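You operate a simulated robot arm through the tools that you are given. There is no shell and no other tool. Be economical: measure what you need, move in short steps, check, and stop when the job is done.

You run a simulated robot arm. Do the job below in one go: nothing can be reset, and whatever is moved stays where it is left.

TASK
Clear winder A's top guides: tension down to 20 cN, disc into the dispenser, eye into the tray.
Fine: slacken before the arm swings aside; stand the eye up; leave the arm aside and the knob at free.

The check looks at the end state, three seconds after you hand in, the way a careful person would. Anything else that was tipped, shoved, dropped, spilled or broken makes it a failure.

THE ROBOT
A 7-joint arm with a two-finger parallel gripper, fixed in place. Base frame: the origin is at the foot of the arm, x ahead of it, y to its left, z up. Readings come in cm, degrees, newtons and seconds.
Its first joint turns from -66.0 to 66.0 degrees. Payload 2.4 kg.
The tool frame sits at the grasp point between the pads (the TCP): z along the fingers, y along the line on which they close. The tips reach 3 cm beyond it. Largest opening 9.4 cm; finger width 2.8, thickness 1; the body of the gripper, 5 by 9.6 cm, starts 5.5 cm behind the TCP.
Orientation is that of the tool frame in the base frame, as a unit quaternion [w, x, y, z]. With the fingers straight down and closing along the base's y, the tool's x points along the base's -x, its y along +y and its z along -z.

THE INTERFACE
- The arm moves only by the tool servo_tool. Its argument "steps" is a list of rows, each an object of numbers (a shift or turn left out is 0, a gripper value left out holds the last): "tx", "ty", "tz": the shift along the tool's x, y, z in units of 40 mm (1.0 is 40 mm); "rx", "ry", "rz": the turn, a rotation vector about the tool's x, y, z in units of 4 degrees (1.0 is 4 degrees). In form: [{"tx": .., "ty": .., "tz": .., "rx": .., "ry": .., "rz": ..}, ...]. A call has 1 to 10 rows; each row shifts and turns the commanded pose from where the row before left it, along the tool's axes as they then stand. "grip" is the opening in per cent of the stroke, from 0 (shut) to 100 (fully open), set as the call begins (left out, the last holds). A call with a number of a shift or a turn outside -1 to 1 is refused whole. Each row takes 0.2 s and may step no farther than 5 cm and 8.6 degrees from the row before; otherwise, or with a gripper value out of range, the whole call is refused. A pose out of reach is approached as far as the arm can. The call stops where the force on the tool passes 40 N (or 10 N more than at its start, if that is more) or the arm is blocked; 0.2 s more then pass. The fingers move at their own pace (about 15.3 cm/s each) and stop on an object; they squeeze with about 25 N. The grip force told is the motor's: it shows also when the fingers shut on nothing. Time passes only in rows, and 0.2 s behind the last, so rows that do not move let the fingers close. It gives the time, the measured TCP pose, the force on the tool (base axes), the opening and the grip force at its end, in the units of the frame above (readings bear some noise).
- Cameras (640 x 400 px; columns grow to the right, rows downward): "scene" is fixed at [4.22, 46.95, 147.19]; the picture's right is [-0.75, -0.66, 0.00], its down [-0.21, 0.24, -0.95] and it looks along [0.62, -0.71, -0.32] (base axes); focal length 364 px, centre (320, 200). "wrist" rides on the gripper at [7.6, 1.4, -10.2] in the tool frame; the picture's right is [-0.18, 0.98, 0.00], its down [-0.75, -0.14, -0.64] and it looks along [-0.63, -0.12, 0.77] (tool axes); focal length 243 px, centre (320, 200). There is no depth. A picture from a camera that has moved, and an enlarged one, comes with that camera's place and axes in the base frame and with its lens.
- get_image(camera): a new picture of that camera. It takes no simulated time.
- zoom(camera, box): a new picture of the part [left, top, right, bottom] of that camera's present view, enlarged. It takes no simulated time.
- job_done(): hands the job in; it is judged then, once.

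Work in short steps. Places have to be worked out from the pictures, the camera data and where the tool is seen: move nearer, look again, correct. Check each grasp and each placing, and mend what went wrong. You have 120 turns and 84 pictures in all, those below and enlarged ones among them. Open the gripper and draw the arm clear of the work before you hand the job in, unless the task says otherwise; then end with one line.

The tools are called after "Call:" as name(argument=value, ...) on one line, values as JSON. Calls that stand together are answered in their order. servo_tool: Moves the arm, as the interface text tells. Its arguments: {"type":"object","properties":{"steps":{"type":"array"},"grip":{"type":"number"}},"required":["steps"]} The other tools are called the same way: get_image (camera) takes a picture; zoom (camera, box) takes an enlarged picture of a part of a camera's view; job_done () hands the job in.

At the start:

```text
clock: 0.0
ee_pos: [41.2, -1.27, 129.52]
tool_rot: [0.0, 0.0, 1.0, 0.0]
ft_force: [-0.7, -0.4, 1.4]
gripper_width: 9.42
gripper_force: 0.1
```

scene: 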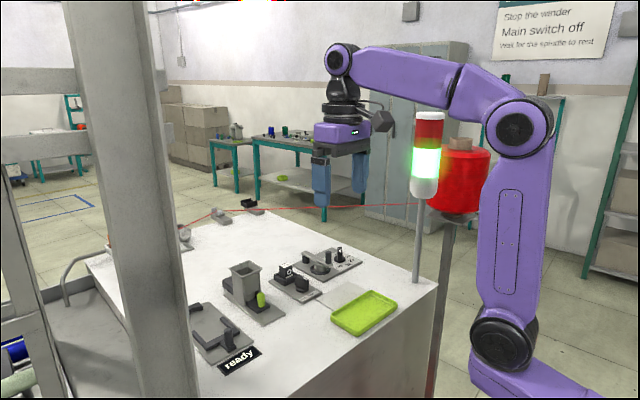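
wrist: 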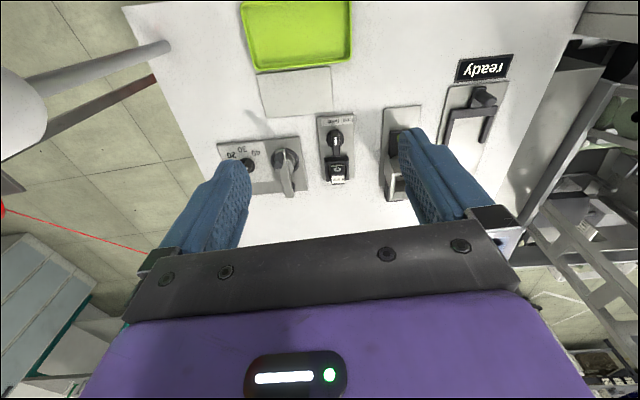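

The arm is high above the bench with several stations below it. I take enlarged views to identify them.

Call:
zoom(camera="scene", box=[180, 220, 400, 370])

Call:
zoom(camera="wrist", box=[190, 60, 530, 220])

Call:
zoom(camera="scene", box=[80, 180, 300, 330])

```text
2.67 times, centred on (290, 295) of scene
camera zoom: at [4.22, 46.95, 147.19], right [-0.75, -0.66, 0.0], down [-0.21, 0.24, -0.95], along [0.62, -0.71, -0.32], focal length 971 px, centre (400, -53)
```

zoom: 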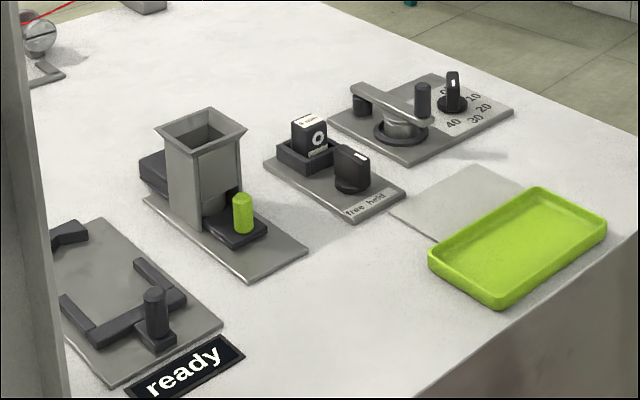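

```text
1.88 times, centred on (360, 140) of wrist
camera zoom: at [33.53, 0.2, 139.8], right [0.18, 0.98, 0.0], down [0.75, -0.14, 0.64], along [0.63, -0.12, -0.77], focal length 457 px, centre (245, 313)
```

zoom: 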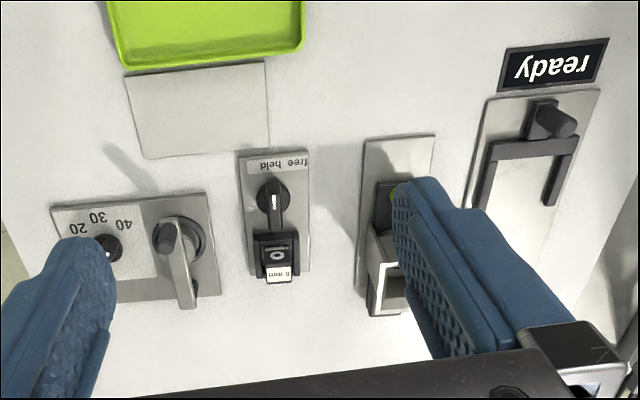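

```text
2.67 times, centred on (190, 255) of scene
camera zoom: at [4.22, 46.95, 147.19], right [-0.75, -0.66, 0.0], down [-0.21, 0.24, -0.95], along [0.62, -0.71, -0.32], focal length 971 px, centre (667, 53)
```

zoom: 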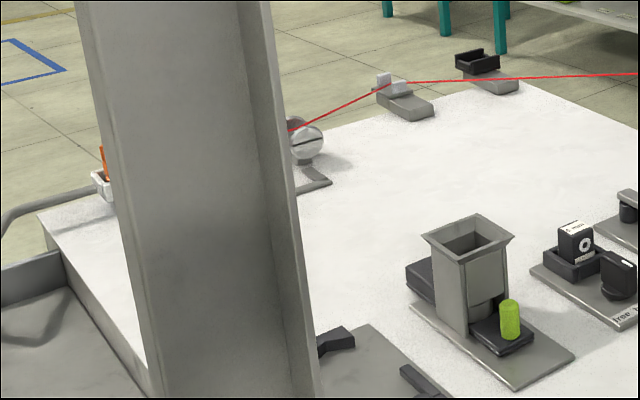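

Positions from the two cameras disagree if the surface is at z=80, so I want wrist parallax. I shift back 12 cm in base x and look again.

Call:
servo_tool(steps=[{"tx": 1}, {"tx": 1}, {"tx": 1}, {}], grip=100)

Call:
get_image(camera="wrist")

Call:
zoom(camera="wrist", box=[190, 100, 510, 300])

```text
clock: 1.0
ee_pos: [29.21, -1.16, 129.58]
tool_rot: [-0.001, 0.0, 1.0, -0.001]
ft_force: [0.0, -0.1, 0.1]
gripper_width: 9.38
gripper_force: 0.2
```

```text
78 pictures are left
camera wrist: at [21.52, 0.24, 139.84], right [0.18, 0.98, 0.0], down [0.75, -0.14, 0.64], along [0.63, -0.12, -0.77], focal length 243 px, centre (320, 200)
```

wrist: 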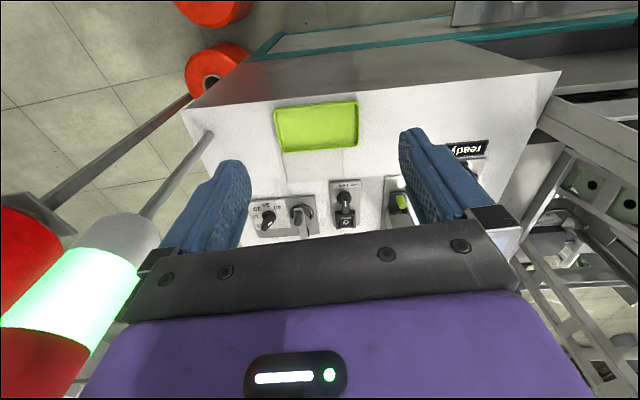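

```text
2.00 times, centred on (350, 200) of wrist
camera zoom: at [21.52, 0.24, 139.84], right [0.18, 0.98, 0.0], down [0.75, -0.14, 0.64], along [0.63, -0.12, -0.77], focal length 485 px, centre (260, 200)
```

zoom: 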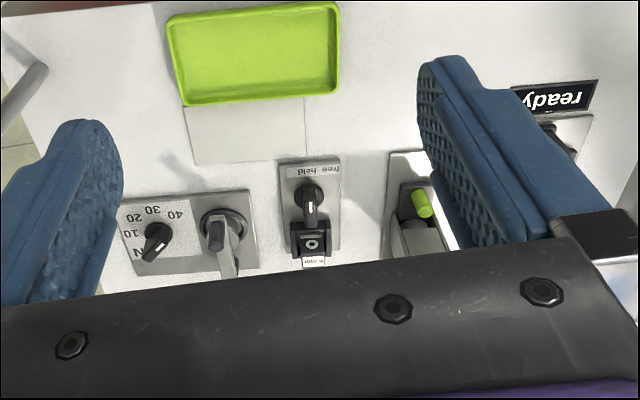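

Wrist parallax puts the eye knob at about (49.7, -0.7, 106), so the bench top is near z≈102–103, not 80. I take larger views of each station.

Call:
zoom(camera="scene", box=[270, 235, 370, 300])

Call:
zoom(camera="scene", box=[185, 255, 295, 375])

Call:
servo_tool(steps=[{"tx": -0.5, "ty": -1}, {"ty": -1}, {"ty": -1, "tz": 0.5}, {"tz": 0.5}, {}])

Call:
get_image(camera="wrist")

```text
6.15 times, centred on (320, 268) of scene
camera zoom: at [4.22, 46.95, 147.19], right [-0.75, -0.66, 0.0], down [-0.21, 0.24, -0.95], along [0.62, -0.71, -0.32], focal length 2241 px, centre (320, -215)
```

zoom: 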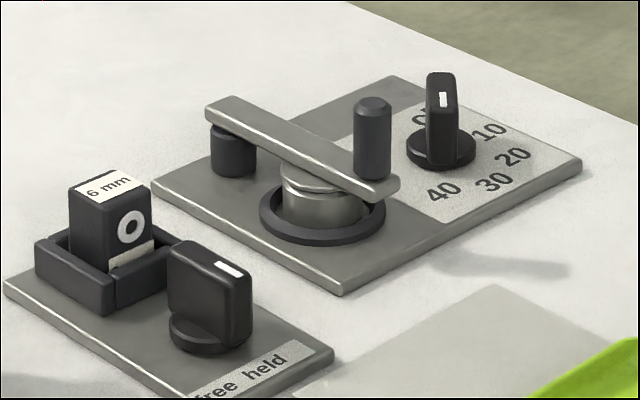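

```text
3.33 times, centred on (240, 315) of scene
camera zoom: at [4.22, 46.95, 147.19], right [-0.75, -0.66, 0.0], down [-0.21, 0.24, -0.95], along [0.62, -0.71, -0.32], focal length 1214 px, centre (587, -183)
```

zoom: 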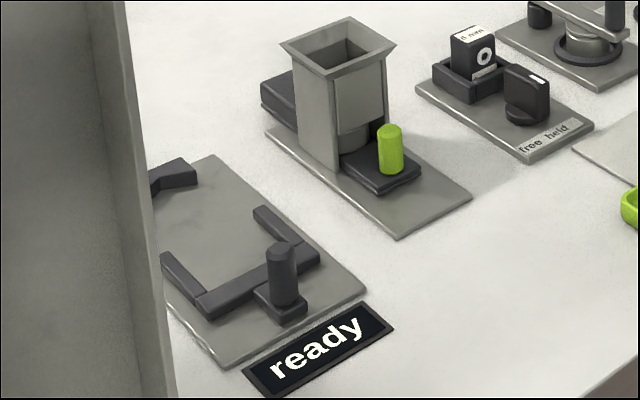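

```text
clock: 1.9
ee_pos: [30.85, -12.6, 127.17]
tool_rot: [0.001, -0.004, 1.0, 0.003]
ft_force: [-16.8, 19.0, -2.0]
gripper_width: 8.71
gripper_force: 0.1
stopped in row 4: the force on the tool passed its limit (the readings are from after the stop); the commanded pose is now the measured one
```

```text
74 pictures are left
camera wrist: at [23.23, -11.29, 137.5], right [0.18, 0.98, 0.01], down [0.75, -0.14, 0.64], along [0.63, -0.11, -0.77], focal length 243 px, centre (320, 200)
```

wrist: 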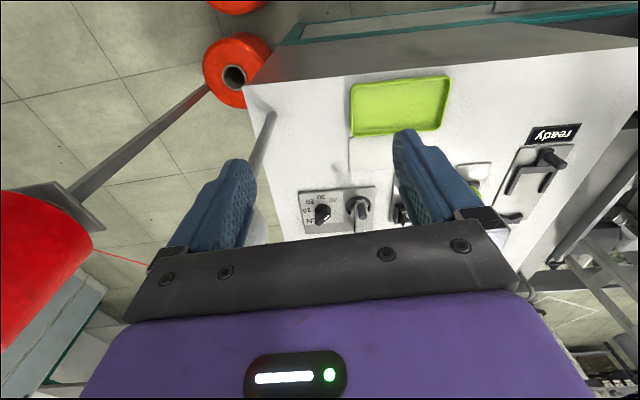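

The gripper's left finger has touched the light tower. I back straight off in +y, then check it.

Call:
servo_tool(steps=[{"ty": 0.5}, {"ty": 0.5}, {"ty": 0.5}, {"ty": 0.5, "tz": -0.5}, {}])

Call:
get_image(camera="scene")

```text
clock: 3.1
ee_pos: [30.95, -4.74, 129.26]
tool_rot: [0.003, -0.004, 1.0, 0.001]
ft_force: [-0.2, 0.2, -0.1]
gripper_width: 9.41
gripper_force: 0.0
```

```text
73 pictures are left
```

scene: 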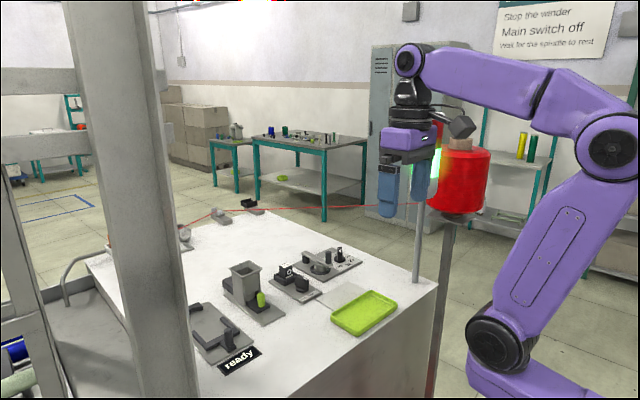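

The tower is intact, standing around (35, -21). I go to about (38, -8.5, 125), clear of it, to read the tension dial.

Call:
servo_tool(steps=[{"tx": -0.9}, {"tx": -0.9}, {"ty": -0.5, "tz": 0.5}, {"ty": -0.5, "tz": 0.5}, {}])

Call:
get_image(camera="wrist")

Call:
zoom(camera="wrist", box=[240, 100, 440, 225])

```text
clock: 4.3
ee_pos: [38.17, -8.81, 125.13]
tool_rot: [0.002, -0.003, 1.0, 0.002]
ft_force: [1.0, 0.8, 0.2]
gripper_width: 9.41
gripper_force: 0.0
```

```text
72 pictures are left
camera wrist: at [30.47, -7.44, 135.45], right [0.18, 0.98, 0.0], down [0.75, -0.14, 0.64], along [0.63, -0.11, -0.76], focal length 243 px, centre (320, 200)
```

wrist: 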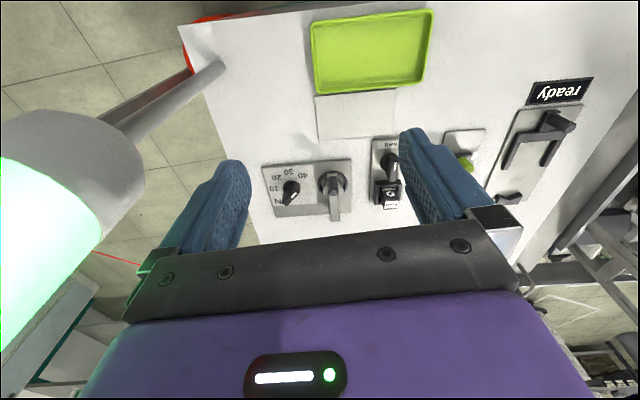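

```text
3.20 times, centred on (340, 162) of wrist
camera zoom: at [30.47, -7.44, 135.45], right [0.18, 0.98, 0.0], down [0.75, -0.14, 0.64], along [0.63, -0.11, -0.76], focal length 776 px, centre (256, 320)
```

zoom: 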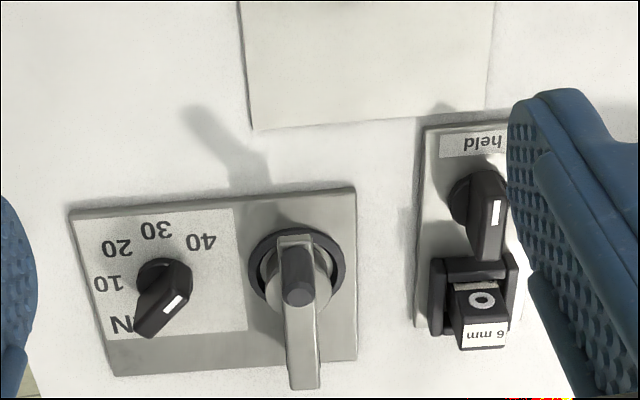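

The dial's mark points at 40. From the labels I place its axis at about (52.7, -16.1), with the bar at ≈129°, and 20 lies 90° counter-clockwise from there. I move above it and turn the tool about -51°, so the fingers straddle the bar.

Call:
servo_tool(steps=[{"tx": -1}, {"tx": -1}, {"tx": -0.8, "ty": -0.5}, {"tx": -0.8, "ty": -0.7}, {"ty": -0.6}, {"tz": 0.5}, {}])

Call:
servo_tool(steps=[{"rz": 1}, {"rz": 1}, {"rz": 1}, {"rz": 1}, {"rz": 1}, {"rz": 1}, {"rz": 1}, {"rz": 1}, {"rz": 1}, {"rz": 1}])

Call:
servo_tool(steps=[{"rz": 1}, {"rz": 1}, {"rz": 0.75}, {"tz": 0.8}, {"tz": 0.6}, {}], grip=50)

Call:
get_image(camera="wrist")

Call:
get_image(camera="scene")

```text
clock: 5.9
ee_pos: [52.67, -15.8, 123.31]
tool_rot: [0.002, -0.004, 1.0, 0.002]
ft_force: [0.9, 0.2, -0.2]
gripper_width: 9.39
gripper_force: 0.1
```

```text
clock: 8.1
ee_pos: [52.67, -15.84, 123.32]
tool_rot: [0.001, 0.339, 0.941, 0.003]
ft_force: [0.4, 1.1, -0.1]
gripper_width: 9.4
gripper_force: 0.0
```

```text
clock: 9.5
ee_pos: [52.73, -15.94, 117.65]
tool_rot: [0.001, 0.427, 0.904, 0.002]
ft_force: [0.5, 0.5, 1.0]
gripper_width: 4.69
gripper_force: 0.0
```

```text
70 pictures are left
camera wrist: at [48.96, -9.07, 127.93], right [0.88, 0.48, 0.01], down [0.37, -0.67, 0.64], along [0.31, -0.56, -0.77], focal length 243 px, centre (320, 200)
```

wrist: 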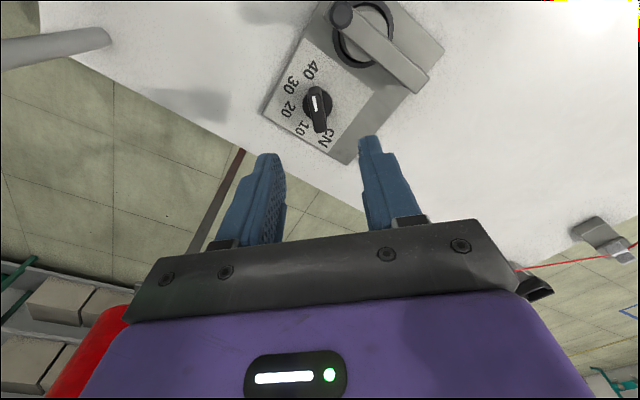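

```text
69 pictures are left
```

scene: 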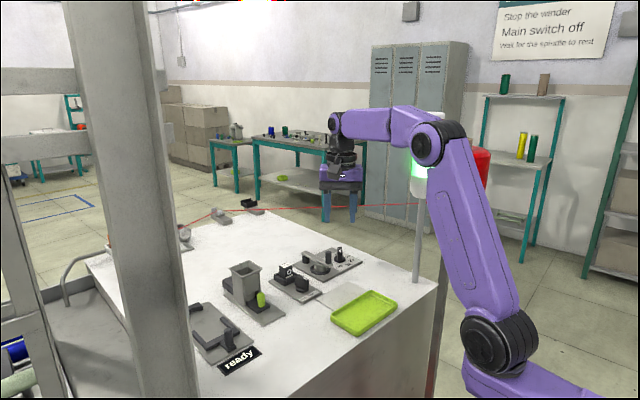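

The bar is nearly in line with the fingers. I zoom in to refine the axis offset and the height.

Call:
zoom(camera="wrist", box=[240, 40, 400, 190])

Call:
zoom(camera="scene", box=[290, 170, 390, 280])

```text
2.67 times, centred on (320, 115) of wrist
camera zoom: at [48.96, -9.07, 127.93], right [0.88, 0.48, 0.01], down [0.37, -0.67, 0.64], along [0.31, -0.56, -0.77], focal length 647 px, centre (320, 427)
```

zoom: 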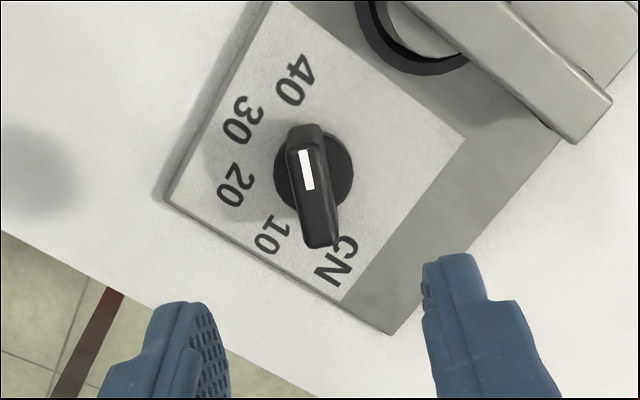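

```text
3.64 times, centred on (340, 225) of scene
camera zoom: at [4.22, 46.95, 147.19], right [-0.75, -0.66, 0.0], down [-0.21, 0.24, -0.95], along [0.62, -0.71, -0.32], focal length 1324 px, centre (247, 109)
```

zoom: 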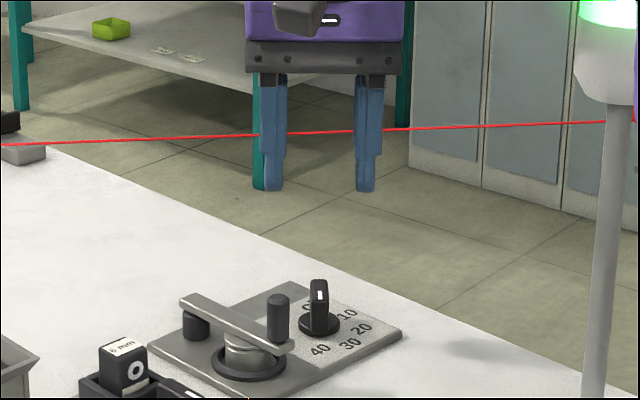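

The estimates agree: the axis is under the tool, the knob top is ≈107.1, the flange ≈104.6 and the tips are at 114.7. I go down in steps until the tips are about 105.3, then look.

Call:
servo_tool(steps=[{"tz": 0.7, "ty": -0.05}, {"tz": 0.7}, {"tz": 0.5}, {"tz": 0.43}, {}])

Call:
zoom(camera="wrist", box=[240, 70, 400, 220])

Call:
zoom(camera="scene", box=[290, 210, 390, 280])

```text
clock: 10.7
ee_pos: [52.68, -15.66, 108.27]
tool_rot: [0.001, 0.427, 0.904, 0.003]
ft_force: [0.0, 0.3, -0.4]
gripper_width: 4.68
gripper_force: 0.2
```

```text
2.67 times, centred on (320, 145) of wrist
camera zoom: at [48.82, -9.12, 118.61], right [0.88, 0.48, 0.01], down [0.37, -0.67, 0.64], along [0.31, -0.56, -0.77], focal length 647 px, centre (320, 347)
```

zoom: 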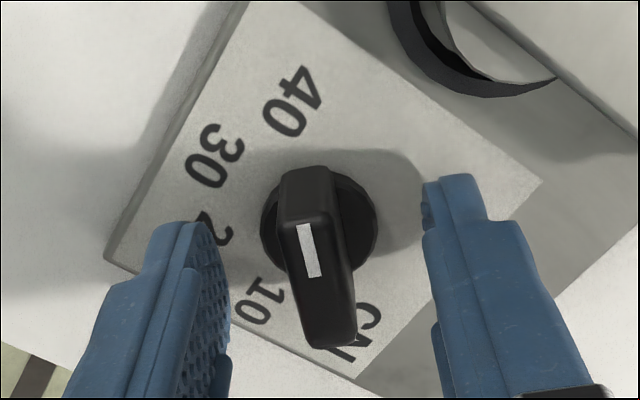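

```text
5.71 times, centred on (340, 245) of scene
camera zoom: at [4.22, 46.95, 147.19], right [-0.75, -0.66, 0.0], down [-0.21, 0.24, -0.95], along [0.62, -0.71, -0.32], focal length 2081 px, centre (206, -57)
```

zoom: 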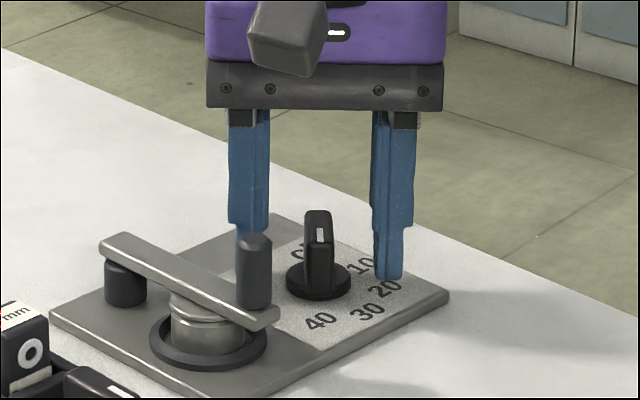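

The fingers straddle the bar correctly. I close on it and turn the knob -10 rows (40°) to start, watching the forces.

Call:
servo_tool(steps=[{}, {}, {}], grip=0)

Call:
servo_tool(steps=[{"rz": -1}, {"rz": -1}, {"rz": -1}, {"rz": -1}, {"rz": -1}, {"rz": -1}, {"rz": -1}, {"rz": -1}, {"rz": -1}, {"rz": -1}])

```text
clock: 11.5
ee_pos: [52.59, -15.7, 108.28]
tool_rot: [0.0, 0.427, 0.904, 0.003]
ft_force: [-0.8, -0.3, -2.9]
gripper_width: 1.2
gripper_force: 45.0
```

```text
clock: 13.7
ee_pos: [52.56, -15.76, 108.27]
tool_rot: [0.003, 0.091, 0.996, 0.002]
ft_force: [4.8, 4.6, 1.4]
gripper_width: 1.2
gripper_force: 44.8
```

The bar is gripped at 1.2 cm and turning freely. I check the direction before going on.

Call:
zoom(camera="scene", box=[290, 210, 390, 280])

Call:
servo_tool(steps=[{"rz": -1}, {"rz": -1}, {"rz": -1}, {"rz": -1}, {"rz": -1}, {"rz": -1}, {"rz": -1}, {"rz": -1}, {"rz": -1}, {"rz": -1}])

Call:
zoom(camera="wrist", box=[240, 70, 400, 220])

Call:
zoom(camera="scene", box=[290, 210, 390, 280])

```text
5.71 times, centred on (340, 245) of scene
camera zoom: at [4.24, 46.97, 147.18], right [-0.75, -0.66, 0.0], down [-0.21, 0.24, -0.95], along [0.62, -0.71, -0.32], focal length 2081 px, centre (206, -57)
```

zoom: 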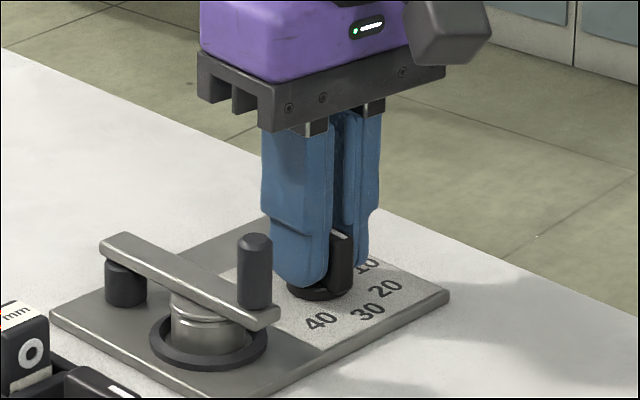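

```text
clock: 15.9
ee_pos: [52.64, -15.81, 108.33]
tool_rot: [0.002, -0.254, 0.967, 0.002]
ft_force: [4.0, 11.9, -1.3]
gripper_width: 1.17
gripper_force: 44.9
```

```text
2.67 times, centred on (320, 145) of wrist
camera zoom: at [45.21, -18.37, 118.57], right [-0.32, 0.95, 0.0], down [0.72, 0.25, 0.65], along [0.61, 0.21, -0.76], focal length 647 px, centre (320, 347)
```

zoom: 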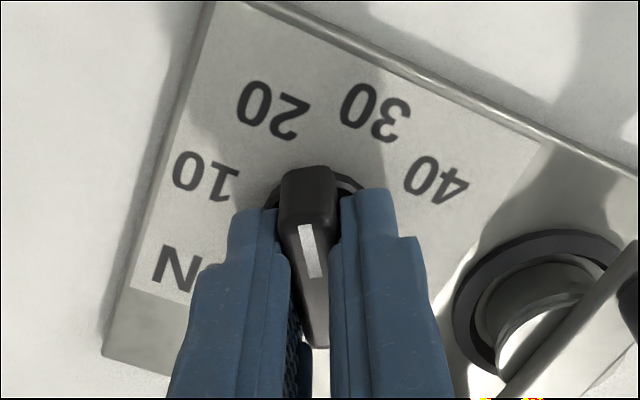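

```text
5.71 times, centred on (340, 245) of scene
camera zoom: at [4.24, 46.99, 147.17], right [-0.75, -0.66, 0.0], down [-0.21, 0.24, -0.95], along [0.62, -0.71, -0.32], focal length 2081 px, centre (206, -57)
```

zoom: 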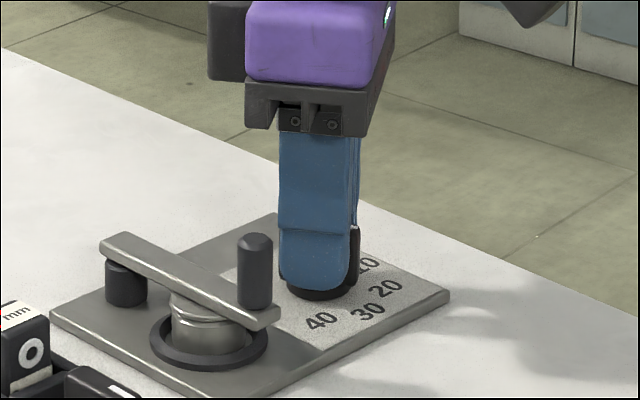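

The pointer is about 10–11° short of 20: the tool x axis is at 209.4° and the 20 label is at about 220°. I finish the turn.

Call:
servo_tool(steps=[{"rz": -1}, {"rz": -1}, {"rz": -0.65}, {}, {}])

Call:
zoom(camera="wrist", box=[240, 70, 400, 220])

```text
clock: 17.1
ee_pos: [52.62, -15.71, 108.45]
tool_rot: [0.003, -0.342, 0.94, 0.002]
ft_force: [1.1, 13.6, -9.1]
gripper_width: 1.17
gripper_force: 45.4
```

```text
2.67 times, centred on (320, 145) of wrist
camera zoom: at [45.8, -19.67, 118.57], right [-0.49, 0.87, 0.0], down [0.67, 0.37, 0.65], along [0.56, 0.32, -0.76], focal length 647 px, centre (320, 347)
```

zoom: 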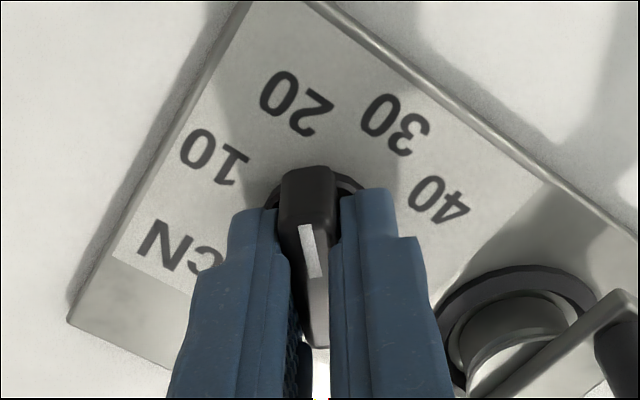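

The pointer should now be on 20. I release, lift clear and check with pictures.

Call:
servo_tool(steps=[{}, {}, {"tz": -0.6}, {"tz": -0.8}, {"tz": -0.8}, {}], grip=40)

Call:
zoom(camera="wrist", box=[240, 40, 440, 165])

Call:
zoom(camera="scene", box=[270, 220, 390, 300])

```text
clock: 18.5
ee_pos: [52.48, -15.8, 117.11]
tool_rot: [0.003, -0.343, 0.94, 0.001]
ft_force: [0.4, 0.4, 0.6]
gripper_width: 3.79
gripper_force: 0.0
```

```text
3.20 times, centred on (340, 102) of wrist
camera zoom: at [45.73, -19.79, 127.39], right [-0.49, 0.87, 0.0], down [0.67, 0.37, 0.65], along [0.56, 0.32, -0.76], focal length 776 px, centre (256, 512)
```

zoom: 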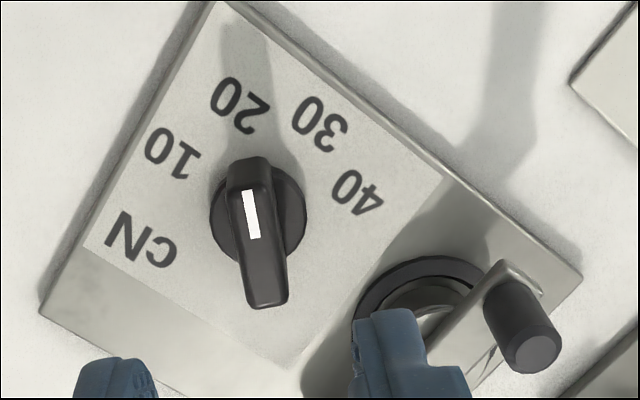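

```text
5.00 times, centred on (330, 260) of scene
camera zoom: at [4.22, 46.95, 147.19], right [-0.75, -0.66, 0.0], down [-0.21, 0.24, -0.95], along [0.62, -0.71, -0.32], focal length 1821 px, centre (270, -100)
```

zoom: 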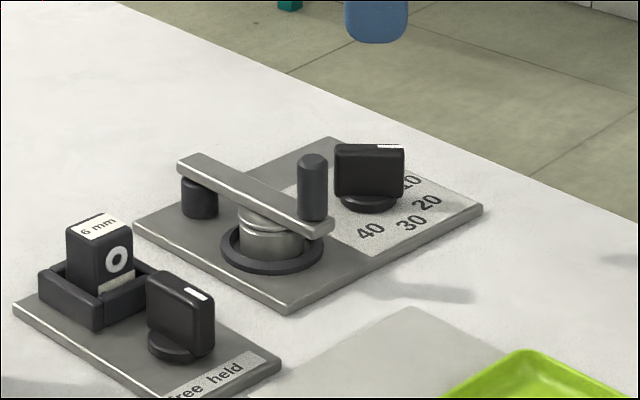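

The dial reads 20. Next I do the eye's knob. Its bar points to "held", at about 221°, so the present tool orientation fits, and I move above it near (49.5, -1).

Call:
servo_tool(steps=[{"tx": -0.45, "ty": 0.83}, {"tx": -0.45, "ty": 0.83}, {"tx": -0.45, "ty": 0.83}, {"tx": -0.45, "ty": 0.83}, {}], grip=50)

Call:
get_image(camera="wrist")

Call:
zoom(camera="wrist", box=[220, 40, 420, 190])

Call:
zoom(camera="scene", box=[250, 220, 350, 310])

```text
clock: 19.7
ee_pos: [49.4, -1.08, 117.08]
tool_rot: [0.003, -0.341, 0.94, 0.001]
ft_force: [0.1, -0.7, -1.0]
gripper_width: 4.7
gripper_force: 0.0
```

```text
58 pictures are left
camera wrist: at [42.7, -4.98, 127.43], right [-0.49, 0.87, 0.0], down [0.67, 0.37, 0.65], along [0.56, 0.32, -0.76], focal length 243 px, centre (320, 200)
```

wrist: 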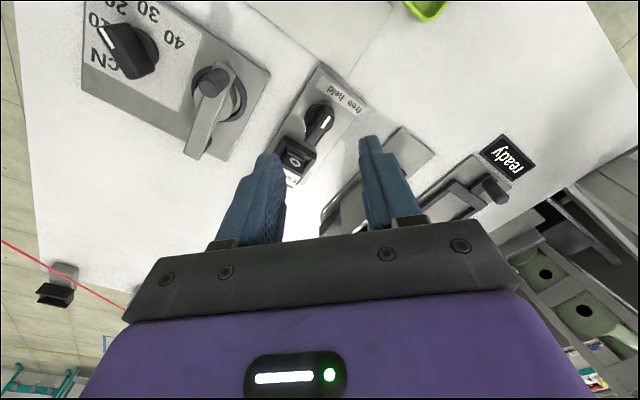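

```text
2.67 times, centred on (320, 115) of wrist
camera zoom: at [42.7, -4.98, 127.43], right [-0.49, 0.87, 0.0], down [0.67, 0.37, 0.65], along [0.56, 0.32, -0.76], focal length 647 px, centre (320, 427)
```

zoom: 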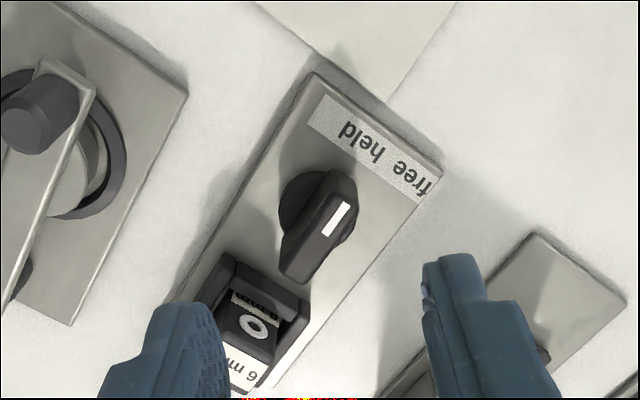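

```text
4.44 times, centred on (300, 265) of scene
camera zoom: at [4.22, 46.96, 147.19], right [-0.75, -0.66, 0.0], down [-0.21, 0.24, -0.95], along [0.62, -0.71, -0.32], focal length 1619 px, centre (409, -89)
```

zoom: 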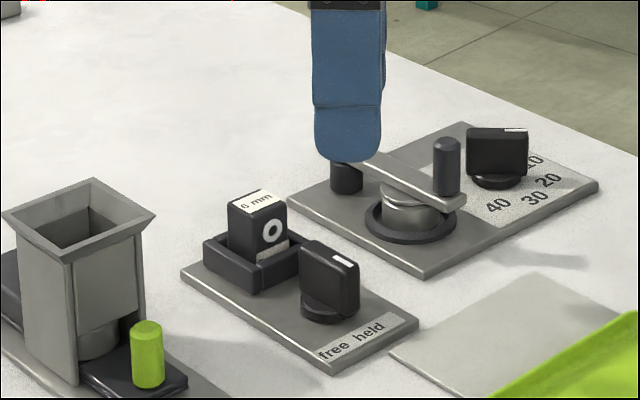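

The knob axis is near (50.3, -0.65). Its bar points along about 175° at "held", with "free" around 130–135°, clockwise from above. I shift over it and turn the tool to match.

Call:
servo_tool(steps=[{"tx": -0.24, "ty": -0.06}, {"rz": 1}, {"rz": 1}, {"rz": 1}, {"rz": 1}, {"rz": 1}, {"rz": 1}, {"rz": 1}, {"rz": 1}, {"rz": 1}])

Call:
servo_tool(steps=[{"rz": 1}, {"rz": 1}, {"rz": 0.2}, {"tz": 0.5}, {}])

Call:
zoom(camera="wrist", box=[220, 40, 420, 190])

```text
clock: 21.9
ee_pos: [50.43, -0.75, 117.26]
tool_rot: [0.001, -0.034, 0.999, 0.002]
ft_force: [-0.2, -0.8, 0.8]
gripper_width: 4.71
gripper_force: 0.0
```

```text
clock: 23.1
ee_pos: [50.43, -0.68, 115.04]
tool_rot: [0.002, 0.042, 0.999, 0.003]
ft_force: [0.5, 0.0, -0.1]
gripper_width: 4.68
gripper_force: 0.1
```

```text
2.67 times, centred on (320, 115) of wrist
camera zoom: at [42.88, 1.26, 125.41], right [0.27, 0.96, 0.01], down [0.74, -0.21, 0.64], along [0.62, -0.17, -0.77], focal length 647 px, centre (320, 427)
```

zoom: 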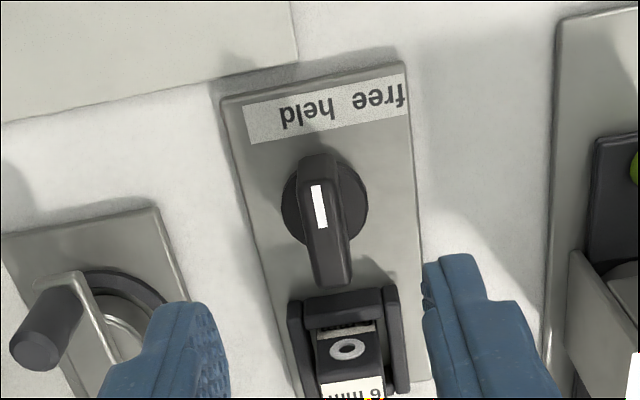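

The tool is lined up with the bar. I go down so the tips are at 105.3, then close.

Call:
servo_tool(steps=[{"tz": 0.6}, {"tz": 0.6}, {"tz": 0.47}, {}])

Call:
zoom(camera="scene", box=[250, 220, 350, 310])

Call:
servo_tool(steps=[{}, {}, {}], grip=0)

Call:
servo_tool(steps=[{"rz": 1}, {"rz": 1}, {"rz": 1}, {"rz": 1}, {"rz": 1}, {"rz": 1}, {"rz": 1}, {"rz": 1}, {"rz": 1}, {"rz": 1}])

Call:
zoom(camera="wrist", box=[220, 40, 420, 190])

```text
clock: 24.1
ee_pos: [50.51, -0.52, 108.37]
tool_rot: [0.001, 0.042, 0.999, 0.004]
ft_force: [0.4, 0.6, 0.0]
gripper_width: 4.72
gripper_force: 0.0
```

```text
4.44 times, centred on (300, 265) of scene
camera zoom: at [4.22, 46.95, 147.19], right [-0.75, -0.66, 0.0], down [-0.21, 0.24, -0.95], along [0.62, -0.71, -0.32], focal length 1619 px, centre (409, -89)
```

zoom: 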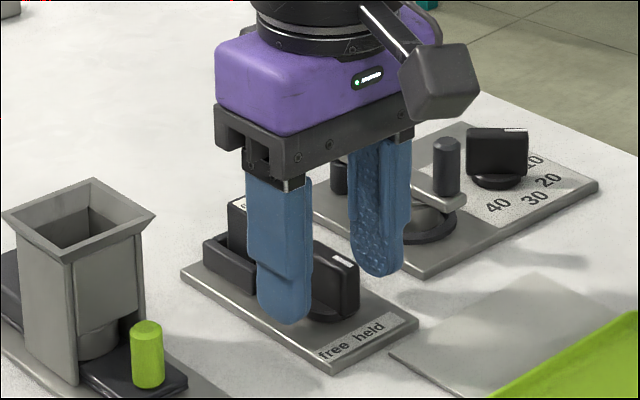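

```text
clock: 24.9
ee_pos: [50.49, -0.58, 108.4]
tool_rot: [0.002, 0.042, 0.999, 0.003]
ft_force: [0.2, 5.9, -4.8]
gripper_width: 1.19
gripper_force: 45.3
```

```text
clock: 27.1
ee_pos: [50.5, -0.54, 108.48]
tool_rot: [0.002, 0.382, 0.924, 0.005]
ft_force: [8.2, 18.6, -6.5]
gripper_width: 1.18
gripper_force: 44.8
```

```text
2.67 times, centred on (320, 115) of wrist
camera zoom: at [46.06, 5.78, 118.78], right [0.82, 0.57, 0.01], down [0.43, -0.63, 0.64], along [0.37, -0.52, -0.77], focal length 647 px, centre (320, 427)
```

zoom: 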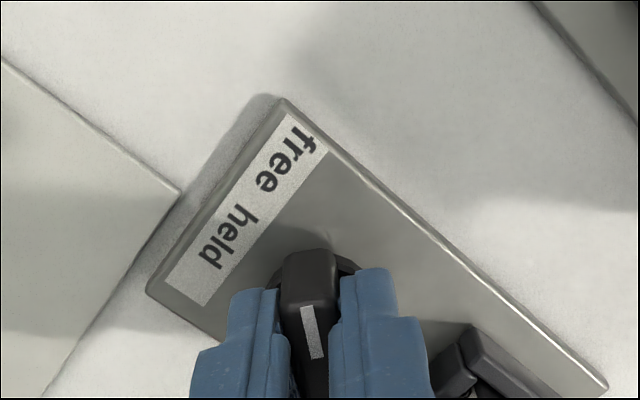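

The knob has turned 40° and now points at "free". I release, lift and verify.

Call:
servo_tool(steps=[{}, {}, {"tz": -0.6}, {"tz": -0.8}, {"tz": -0.6}, {}], grip=45)

Call:
zoom(camera="wrist", box=[220, 30, 420, 155])

Call:
zoom(camera="scene", box=[250, 230, 350, 310])

```text
clock: 28.5
ee_pos: [50.43, -0.72, 116.62]
tool_rot: [0.001, 0.381, 0.924, 0.003]
ft_force: [-0.3, 0.0, -0.3]
gripper_width: 4.24
gripper_force: 0.0
```

```text
3.20 times, centred on (320, 92) of wrist
camera zoom: at [45.96, 5.62, 126.9], right [0.82, 0.57, 0.01], down [0.43, -0.63, 0.64], along [0.37, -0.53, -0.77], focal length 776 px, centre (320, 544)
```

zoom: 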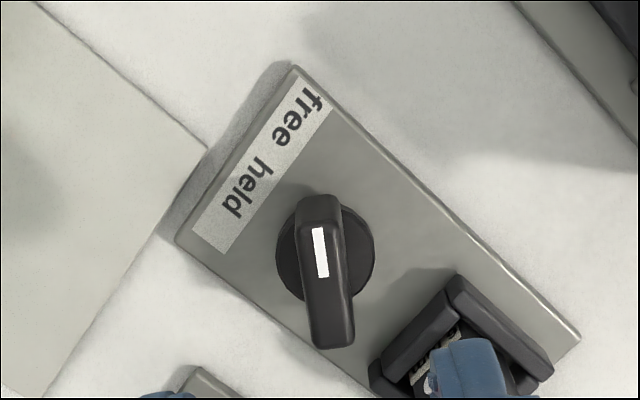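

```text
5.00 times, centred on (300, 270) of scene
camera zoom: at [4.22, 46.95, 147.19], right [-0.75, -0.66, 0.0], down [-0.21, 0.24, -0.95], along [0.62, -0.71, -0.32], focal length 1821 px, centre (420, -150)
```

zoom: 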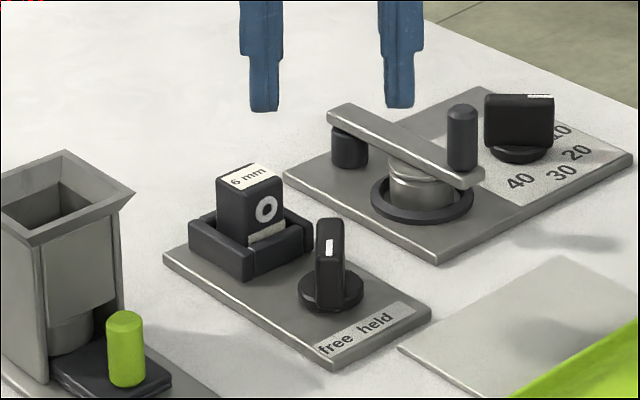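

The knob points at "free". Now I move over the eye block at about (55.2, -1.0) and turn the tool to the plate's axis, about 174°.

Call:
servo_tool(steps=[{"tx": -0.45, "ty": 0.4}, {"tx": -0.45, "ty": 0.39}, {"rz": -1}, {"rz": -1}, {"rz": -1}, {"rz": -1}, {"rz": -1}, {"rz": -1}, {"rz": -1}, {"rz": -1}])

Call:
servo_tool(steps=[{"rz": -1}, {"rz": -0.75}, {}])

Call:
zoom(camera="wrist", box=[220, 30, 420, 155])

```text
clock: 30.7
ee_pos: [55.2, -1.0, 116.62]
tool_rot: [0.001, 0.112, 0.994, 0.002]
ft_force: [-0.7, -0.4, 0.2]
gripper_width: 4.24
gripper_force: 0.1
```

```text
clock: 31.5
ee_pos: [55.19, -1.02, 116.49]
tool_rot: [0.001, 0.05, 0.999, 0.002]
ft_force: [0.3, 0.2, -0.6]
gripper_width: 4.22
gripper_force: 0.0
```

```text
3.20 times, centred on (320, 92) of wrist
camera zoom: at [47.71, 1.11, 126.79], right [0.28, 0.96, 0.01], down [0.73, -0.22, 0.64], along [0.62, -0.18, -0.76], focal length 776 px, centre (320, 544)
```

zoom: 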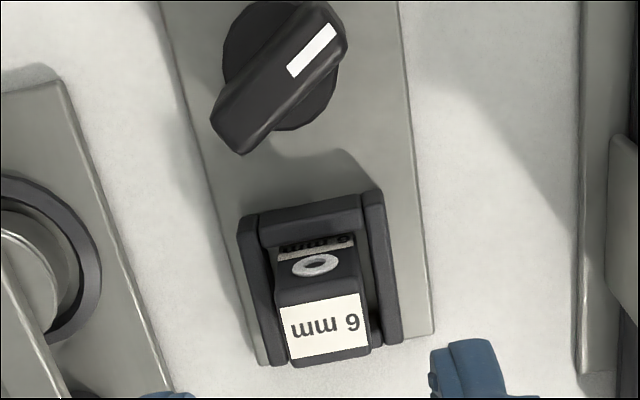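

The block, about 2.2 cm wide, is roughly 0.45 cm further along. I correct for that, open a bit more, come down to 112.5 and look again.

Call:
servo_tool(steps=[{"tx": -0.11, "ty": 0.04}, {"tz": 0.5}, {"tz": 0.5}, {}], grip=45)

Call:
zoom(camera="wrist", box=[220, 50, 420, 175])

Call:
zoom(camera="scene", box=[250, 210, 340, 290])

```text
clock: 32.5
ee_pos: [55.71, -0.82, 112.58]
tool_rot: [0.001, 0.051, 0.999, 0.003]
ft_force: [-0.2, 0.1, -0.4]
gripper_width: 4.23
gripper_force: 0.0
```

```text
3.20 times, centred on (320, 112) of wrist
camera zoom: at [48.23, 1.31, 122.76], right [0.28, 0.96, 0.01], down [0.73, -0.22, 0.64], along [0.62, -0.18, -0.77], focal length 776 px, centre (320, 480)
```

zoom: 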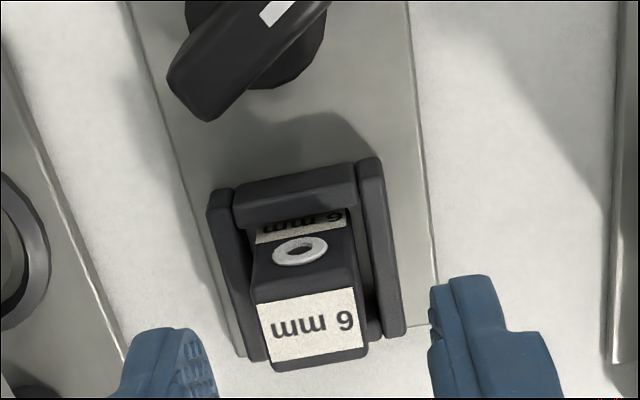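

```text
5.00 times, centred on (295, 250) of scene
camera zoom: at [4.22, 46.95, 147.19], right [-0.75, -0.66, 0.0], down [-0.21, 0.24, -0.95], along [0.62, -0.71, -0.32], focal length 1821 px, centre (445, -50)
```

zoom: 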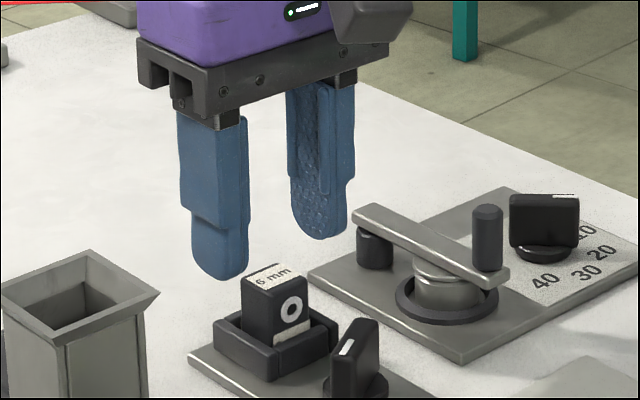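

The scene view puts the block top at about 108.8 and centred, with the cup walls up to about 107. I lower the tips to about 107.4 and close on the block's sides.

Call:
servo_tool(steps=[{"tz": 0.3, "ty": -0.03}, {"tz": 0.25}, {}])

Call:
servo_tool(steps=[{}, {}, {}], grip=0)

Call:
zoom(camera="scene", box=[250, 210, 340, 290])

Call:
zoom(camera="wrist", box=[220, 70, 420, 195])

```text
clock: 33.3
ee_pos: [55.69, -0.85, 110.19]
tool_rot: [0.002, 0.05, 0.999, 0.002]
ft_force: [0.2, -0.5, -0.1]
gripper_width: 4.24
gripper_force: 0.1
```

```text
clock: 34.1
ee_pos: [55.66, -0.9, 110.12]
tool_rot: [0.002, 0.05, 0.999, 0.002]
ft_force: [0.3, -0.4, -0.5]
gripper_width: 2.08
gripper_force: 24.9
```

```text
5.00 times, centred on (295, 250) of scene
camera zoom: at [4.22, 46.95, 147.19], right [-0.75, -0.66, 0.0], down [-0.21, 0.24, -0.95], along [0.62, -0.71, -0.32], focal length 1821 px, centre (445, -50)
```

zoom: 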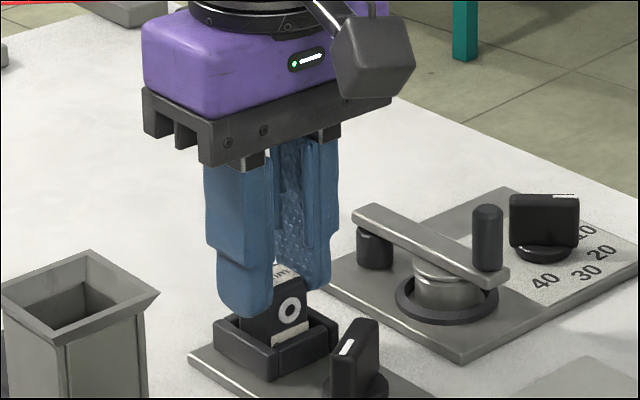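

```text
3.20 times, centred on (320, 132) of wrist
camera zoom: at [48.22, 1.19, 120.54], right [0.28, 0.96, 0.01], down [0.73, -0.22, 0.64], along [0.62, -0.18, -0.77], focal length 776 px, centre (320, 416)
```

zoom: 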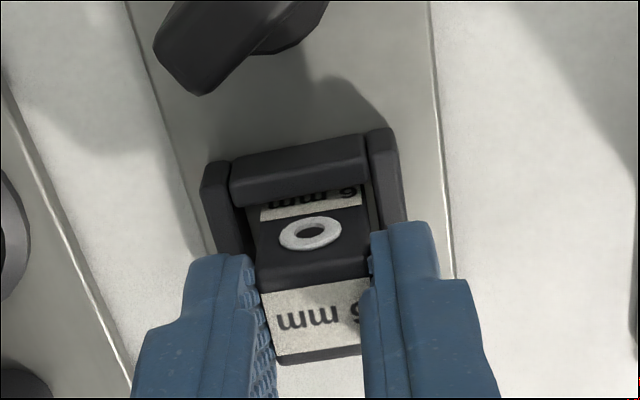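

It is held at 2.08 cm. I lift gently and watch the force.

Call:
servo_tool(steps=[{"tz": -0.2}, {"tz": -0.2}, {"tz": -0.3}, {"tz": -0.5}, {}])

Call:
zoom(camera="scene", box=[250, 200, 340, 290])

```text
clock: 35.3
ee_pos: [55.81, -1.0, 115.09]
tool_rot: [0.002, 0.051, 0.999, 0.003]
ft_force: [-0.7, 0.2, 1.0]
gripper_width: 0.0
gripper_force: 25.2
```

```text
4.44 times, centred on (295, 245) of scene
camera zoom: at [4.22, 46.95, 147.19], right [-0.75, -0.66, 0.0], down [-0.21, 0.24, -0.95], along [0.62, -0.71, -0.32], focal length 1619 px, centre (431, 0)
```

zoom: 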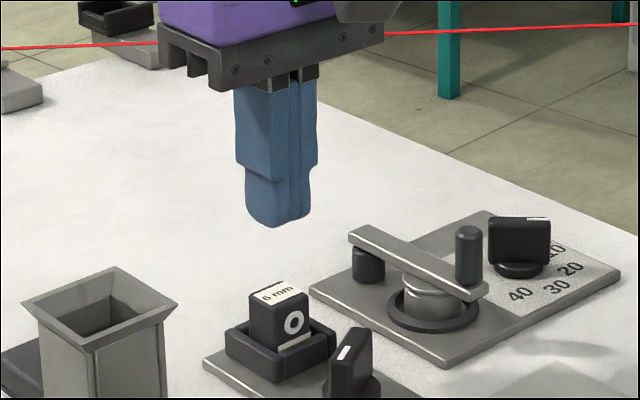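

The fingers slipped off and the block is undisturbed in its cup. I grip again slightly lower and lift only a little, to read the resistance and see whether it is still clamped.

Call:
servo_tool(steps=[{}, {"tz": 0.6}, {"tz": 0.6}, {"tz": 0.08}, {}], grip=42)

Call:
servo_tool(steps=[{}, {}, {}], grip=0)

Call:
servo_tool(steps=[{"tz": -0.06}, {}])

Call:
servo_tool(steps=[{"tz": -0.06}, {}])

```text
clock: 36.5
ee_pos: [55.66, -0.95, 110.01]
tool_rot: [0.002, 0.05, 0.999, 0.002]
ft_force: [0.5, -0.2, -0.9]
gripper_width: 3.95
gripper_force: 0.0
```

```text
clock: 37.3
ee_pos: [55.71, -0.99, 110.1]
tool_rot: [0.002, 0.051, 0.999, 0.002]
ft_force: [0.6, 0.4, 0.0]
gripper_width: 2.07
gripper_force: 24.9
```

```text
clock: 37.9
ee_pos: [55.63, -1.03, 110.18]
tool_rot: [0.002, 0.051, 0.999, 0.002]
ft_force: [-0.4, -0.3, 0.2]
gripper_width: 2.06
gripper_force: 24.4
```

```text
clock: 38.5
ee_pos: [55.69, -0.83, 110.52]
tool_rot: [0.001, 0.05, 0.999, 0.002]
ft_force: [-0.6, 0.8, 0.6]
gripper_width: 2.1
gripper_force: 24.7
```

There is no resistance in the first 4 mm. I check whether the block came up.

Call:
zoom(camera="scene", box=[260, 240, 320, 290])

```text
8.00 times, centred on (290, 265) of scene
camera zoom: at [4.22, 46.95, 147.19], right [-0.75, -0.66, 0.0], down [-0.21, 0.24, -0.95], along [0.62, -0.71, -0.32], focal length 2914 px, centre (560, -320)
```

zoom: 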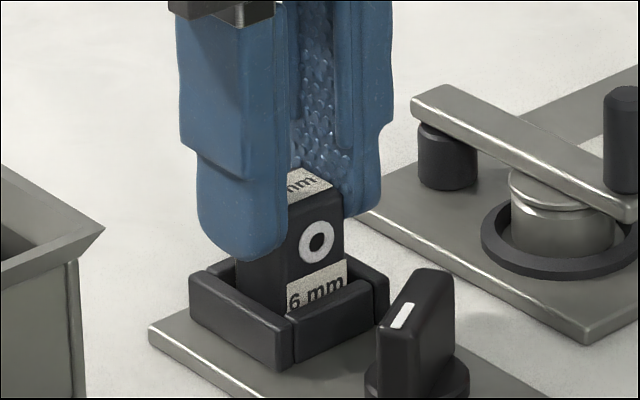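

The block has risen freely with the fingers. I lift slowly this time.

Call:
servo_tool(steps=[{"tz": -0.06}, {"tz": -0.06}, {"tz": -0.08}, {"tz": -0.08}, {"tz": -0.1}, {"tz": -0.1}, {}])

Call:
zoom(camera="scene", box=[260, 230, 320, 280])

```text
clock: 40.1
ee_pos: [55.67, -0.98, 112.35]
tool_rot: [0.002, 0.05, 0.999, 0.002]
ft_force: [0.2, 0.6, 0.0]
gripper_width: 2.09
gripper_force: 25.1
```

```text
8.00 times, centred on (290, 255) of scene
camera zoom: at [4.22, 46.95, 147.19], right [-0.75, -0.66, 0.0], down [-0.21, 0.24, -0.95], along [0.62, -0.71, -0.32], focal length 2914 px, centre (560, -240)
```

zoom: 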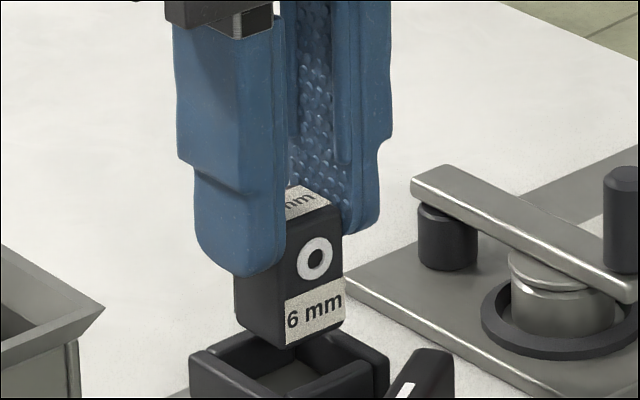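

The eye is out of its cup, upright and held. I raise it and carry it gently to above the tray centre at about (36, -2.7).

Call:
servo_tool(steps=[{"tz": -0.2}, {"tz": -0.3}, {"tz": -0.3}, {"tz": -0.3}, {}])

Call:
servo_tool(steps=[{"tx": 0.25, "ty": -0.05}, {"tx": 0.5, "ty": -0.1}, {"tx": 0.55, "ty": -0.1}, {"tx": 0.6, "ty": -0.11}, {"tx": 0.6, "ty": -0.11}, {"tx": 0.6, "ty": -0.11}, {"tx": 0.6, "ty": -0.11}, {"tx": 0.55, "ty": -0.1}, {"tx": 0.4, "ty": -0.08}, {"tx": 0.21, "ty": -0.05}])

Call:
get_image(camera="scene")

Call:
get_image(camera="wrist")

```text
clock: 41.3
ee_pos: [55.56, -1.04, 116.72]
tool_rot: [0.002, 0.051, 0.999, 0.003]
ft_force: [-0.7, 0.5, 0.7]
gripper_width: 2.07
gripper_force: 25.4
```

```text
clock: 43.5
ee_pos: [36.0, -2.66, 116.85]
tool_rot: [0.002, 0.051, 0.999, 0.002]
ft_force: [0.7, -0.6, -0.5]
gripper_width: 2.1
gripper_force: 25.2
```

```text
42 pictures are left
```

scene: 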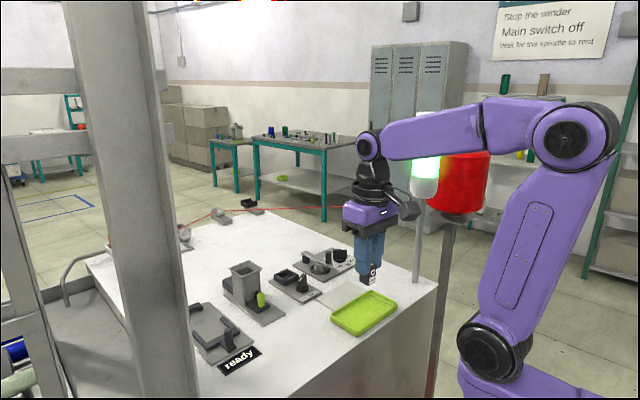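

```text
41 pictures are left
camera wrist: at [28.41, -0.56, 126.98], right [0.28, 0.96, 0.01], down [0.73, -0.22, 0.64], along [0.62, -0.18, -0.77], focal length 243 px, centre (320, 200)
```

wrist: 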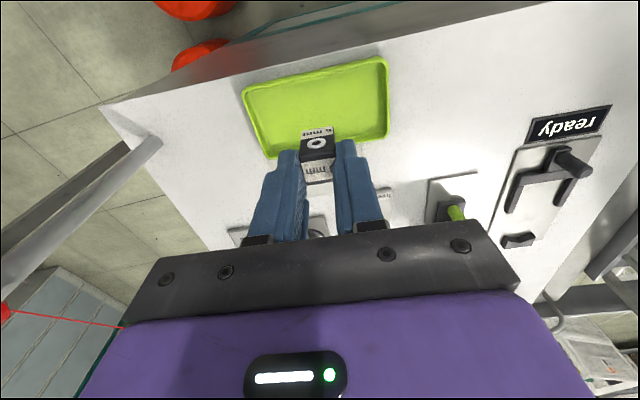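

The tray centre lies right under the eye. I go down most of the way, then feel for the tray floor in small steps.

Call:
servo_tool(steps=[{"tz": 0.3}, {"tz": 0.4}, {"tz": 0.4}, {"tz": 0.3}, {"tz": 0.2}, {"tz": 0.1}, {}])

Call:
zoom(camera="scene", box=[320, 250, 420, 340])

```text
clock: 45.1
ee_pos: [35.96, -2.64, 109.86]
tool_rot: [0.002, 0.051, 0.999, 0.002]
ft_force: [0.0, 0.2, -0.6]
gripper_width: 2.11
gripper_force: 24.9
```

```text
4.44 times, centred on (370, 295) of scene
camera zoom: at [4.22, 46.95, 147.19], right [-0.75, -0.66, 0.0], down [-0.21, 0.24, -0.95], along [0.62, -0.71, -0.32], focal length 1619 px, centre (98, -222)
```

zoom: 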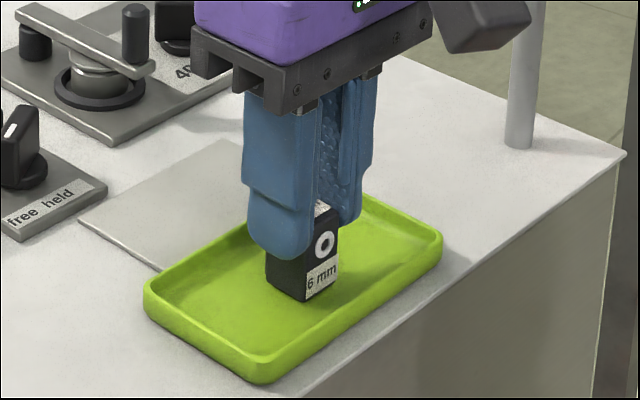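

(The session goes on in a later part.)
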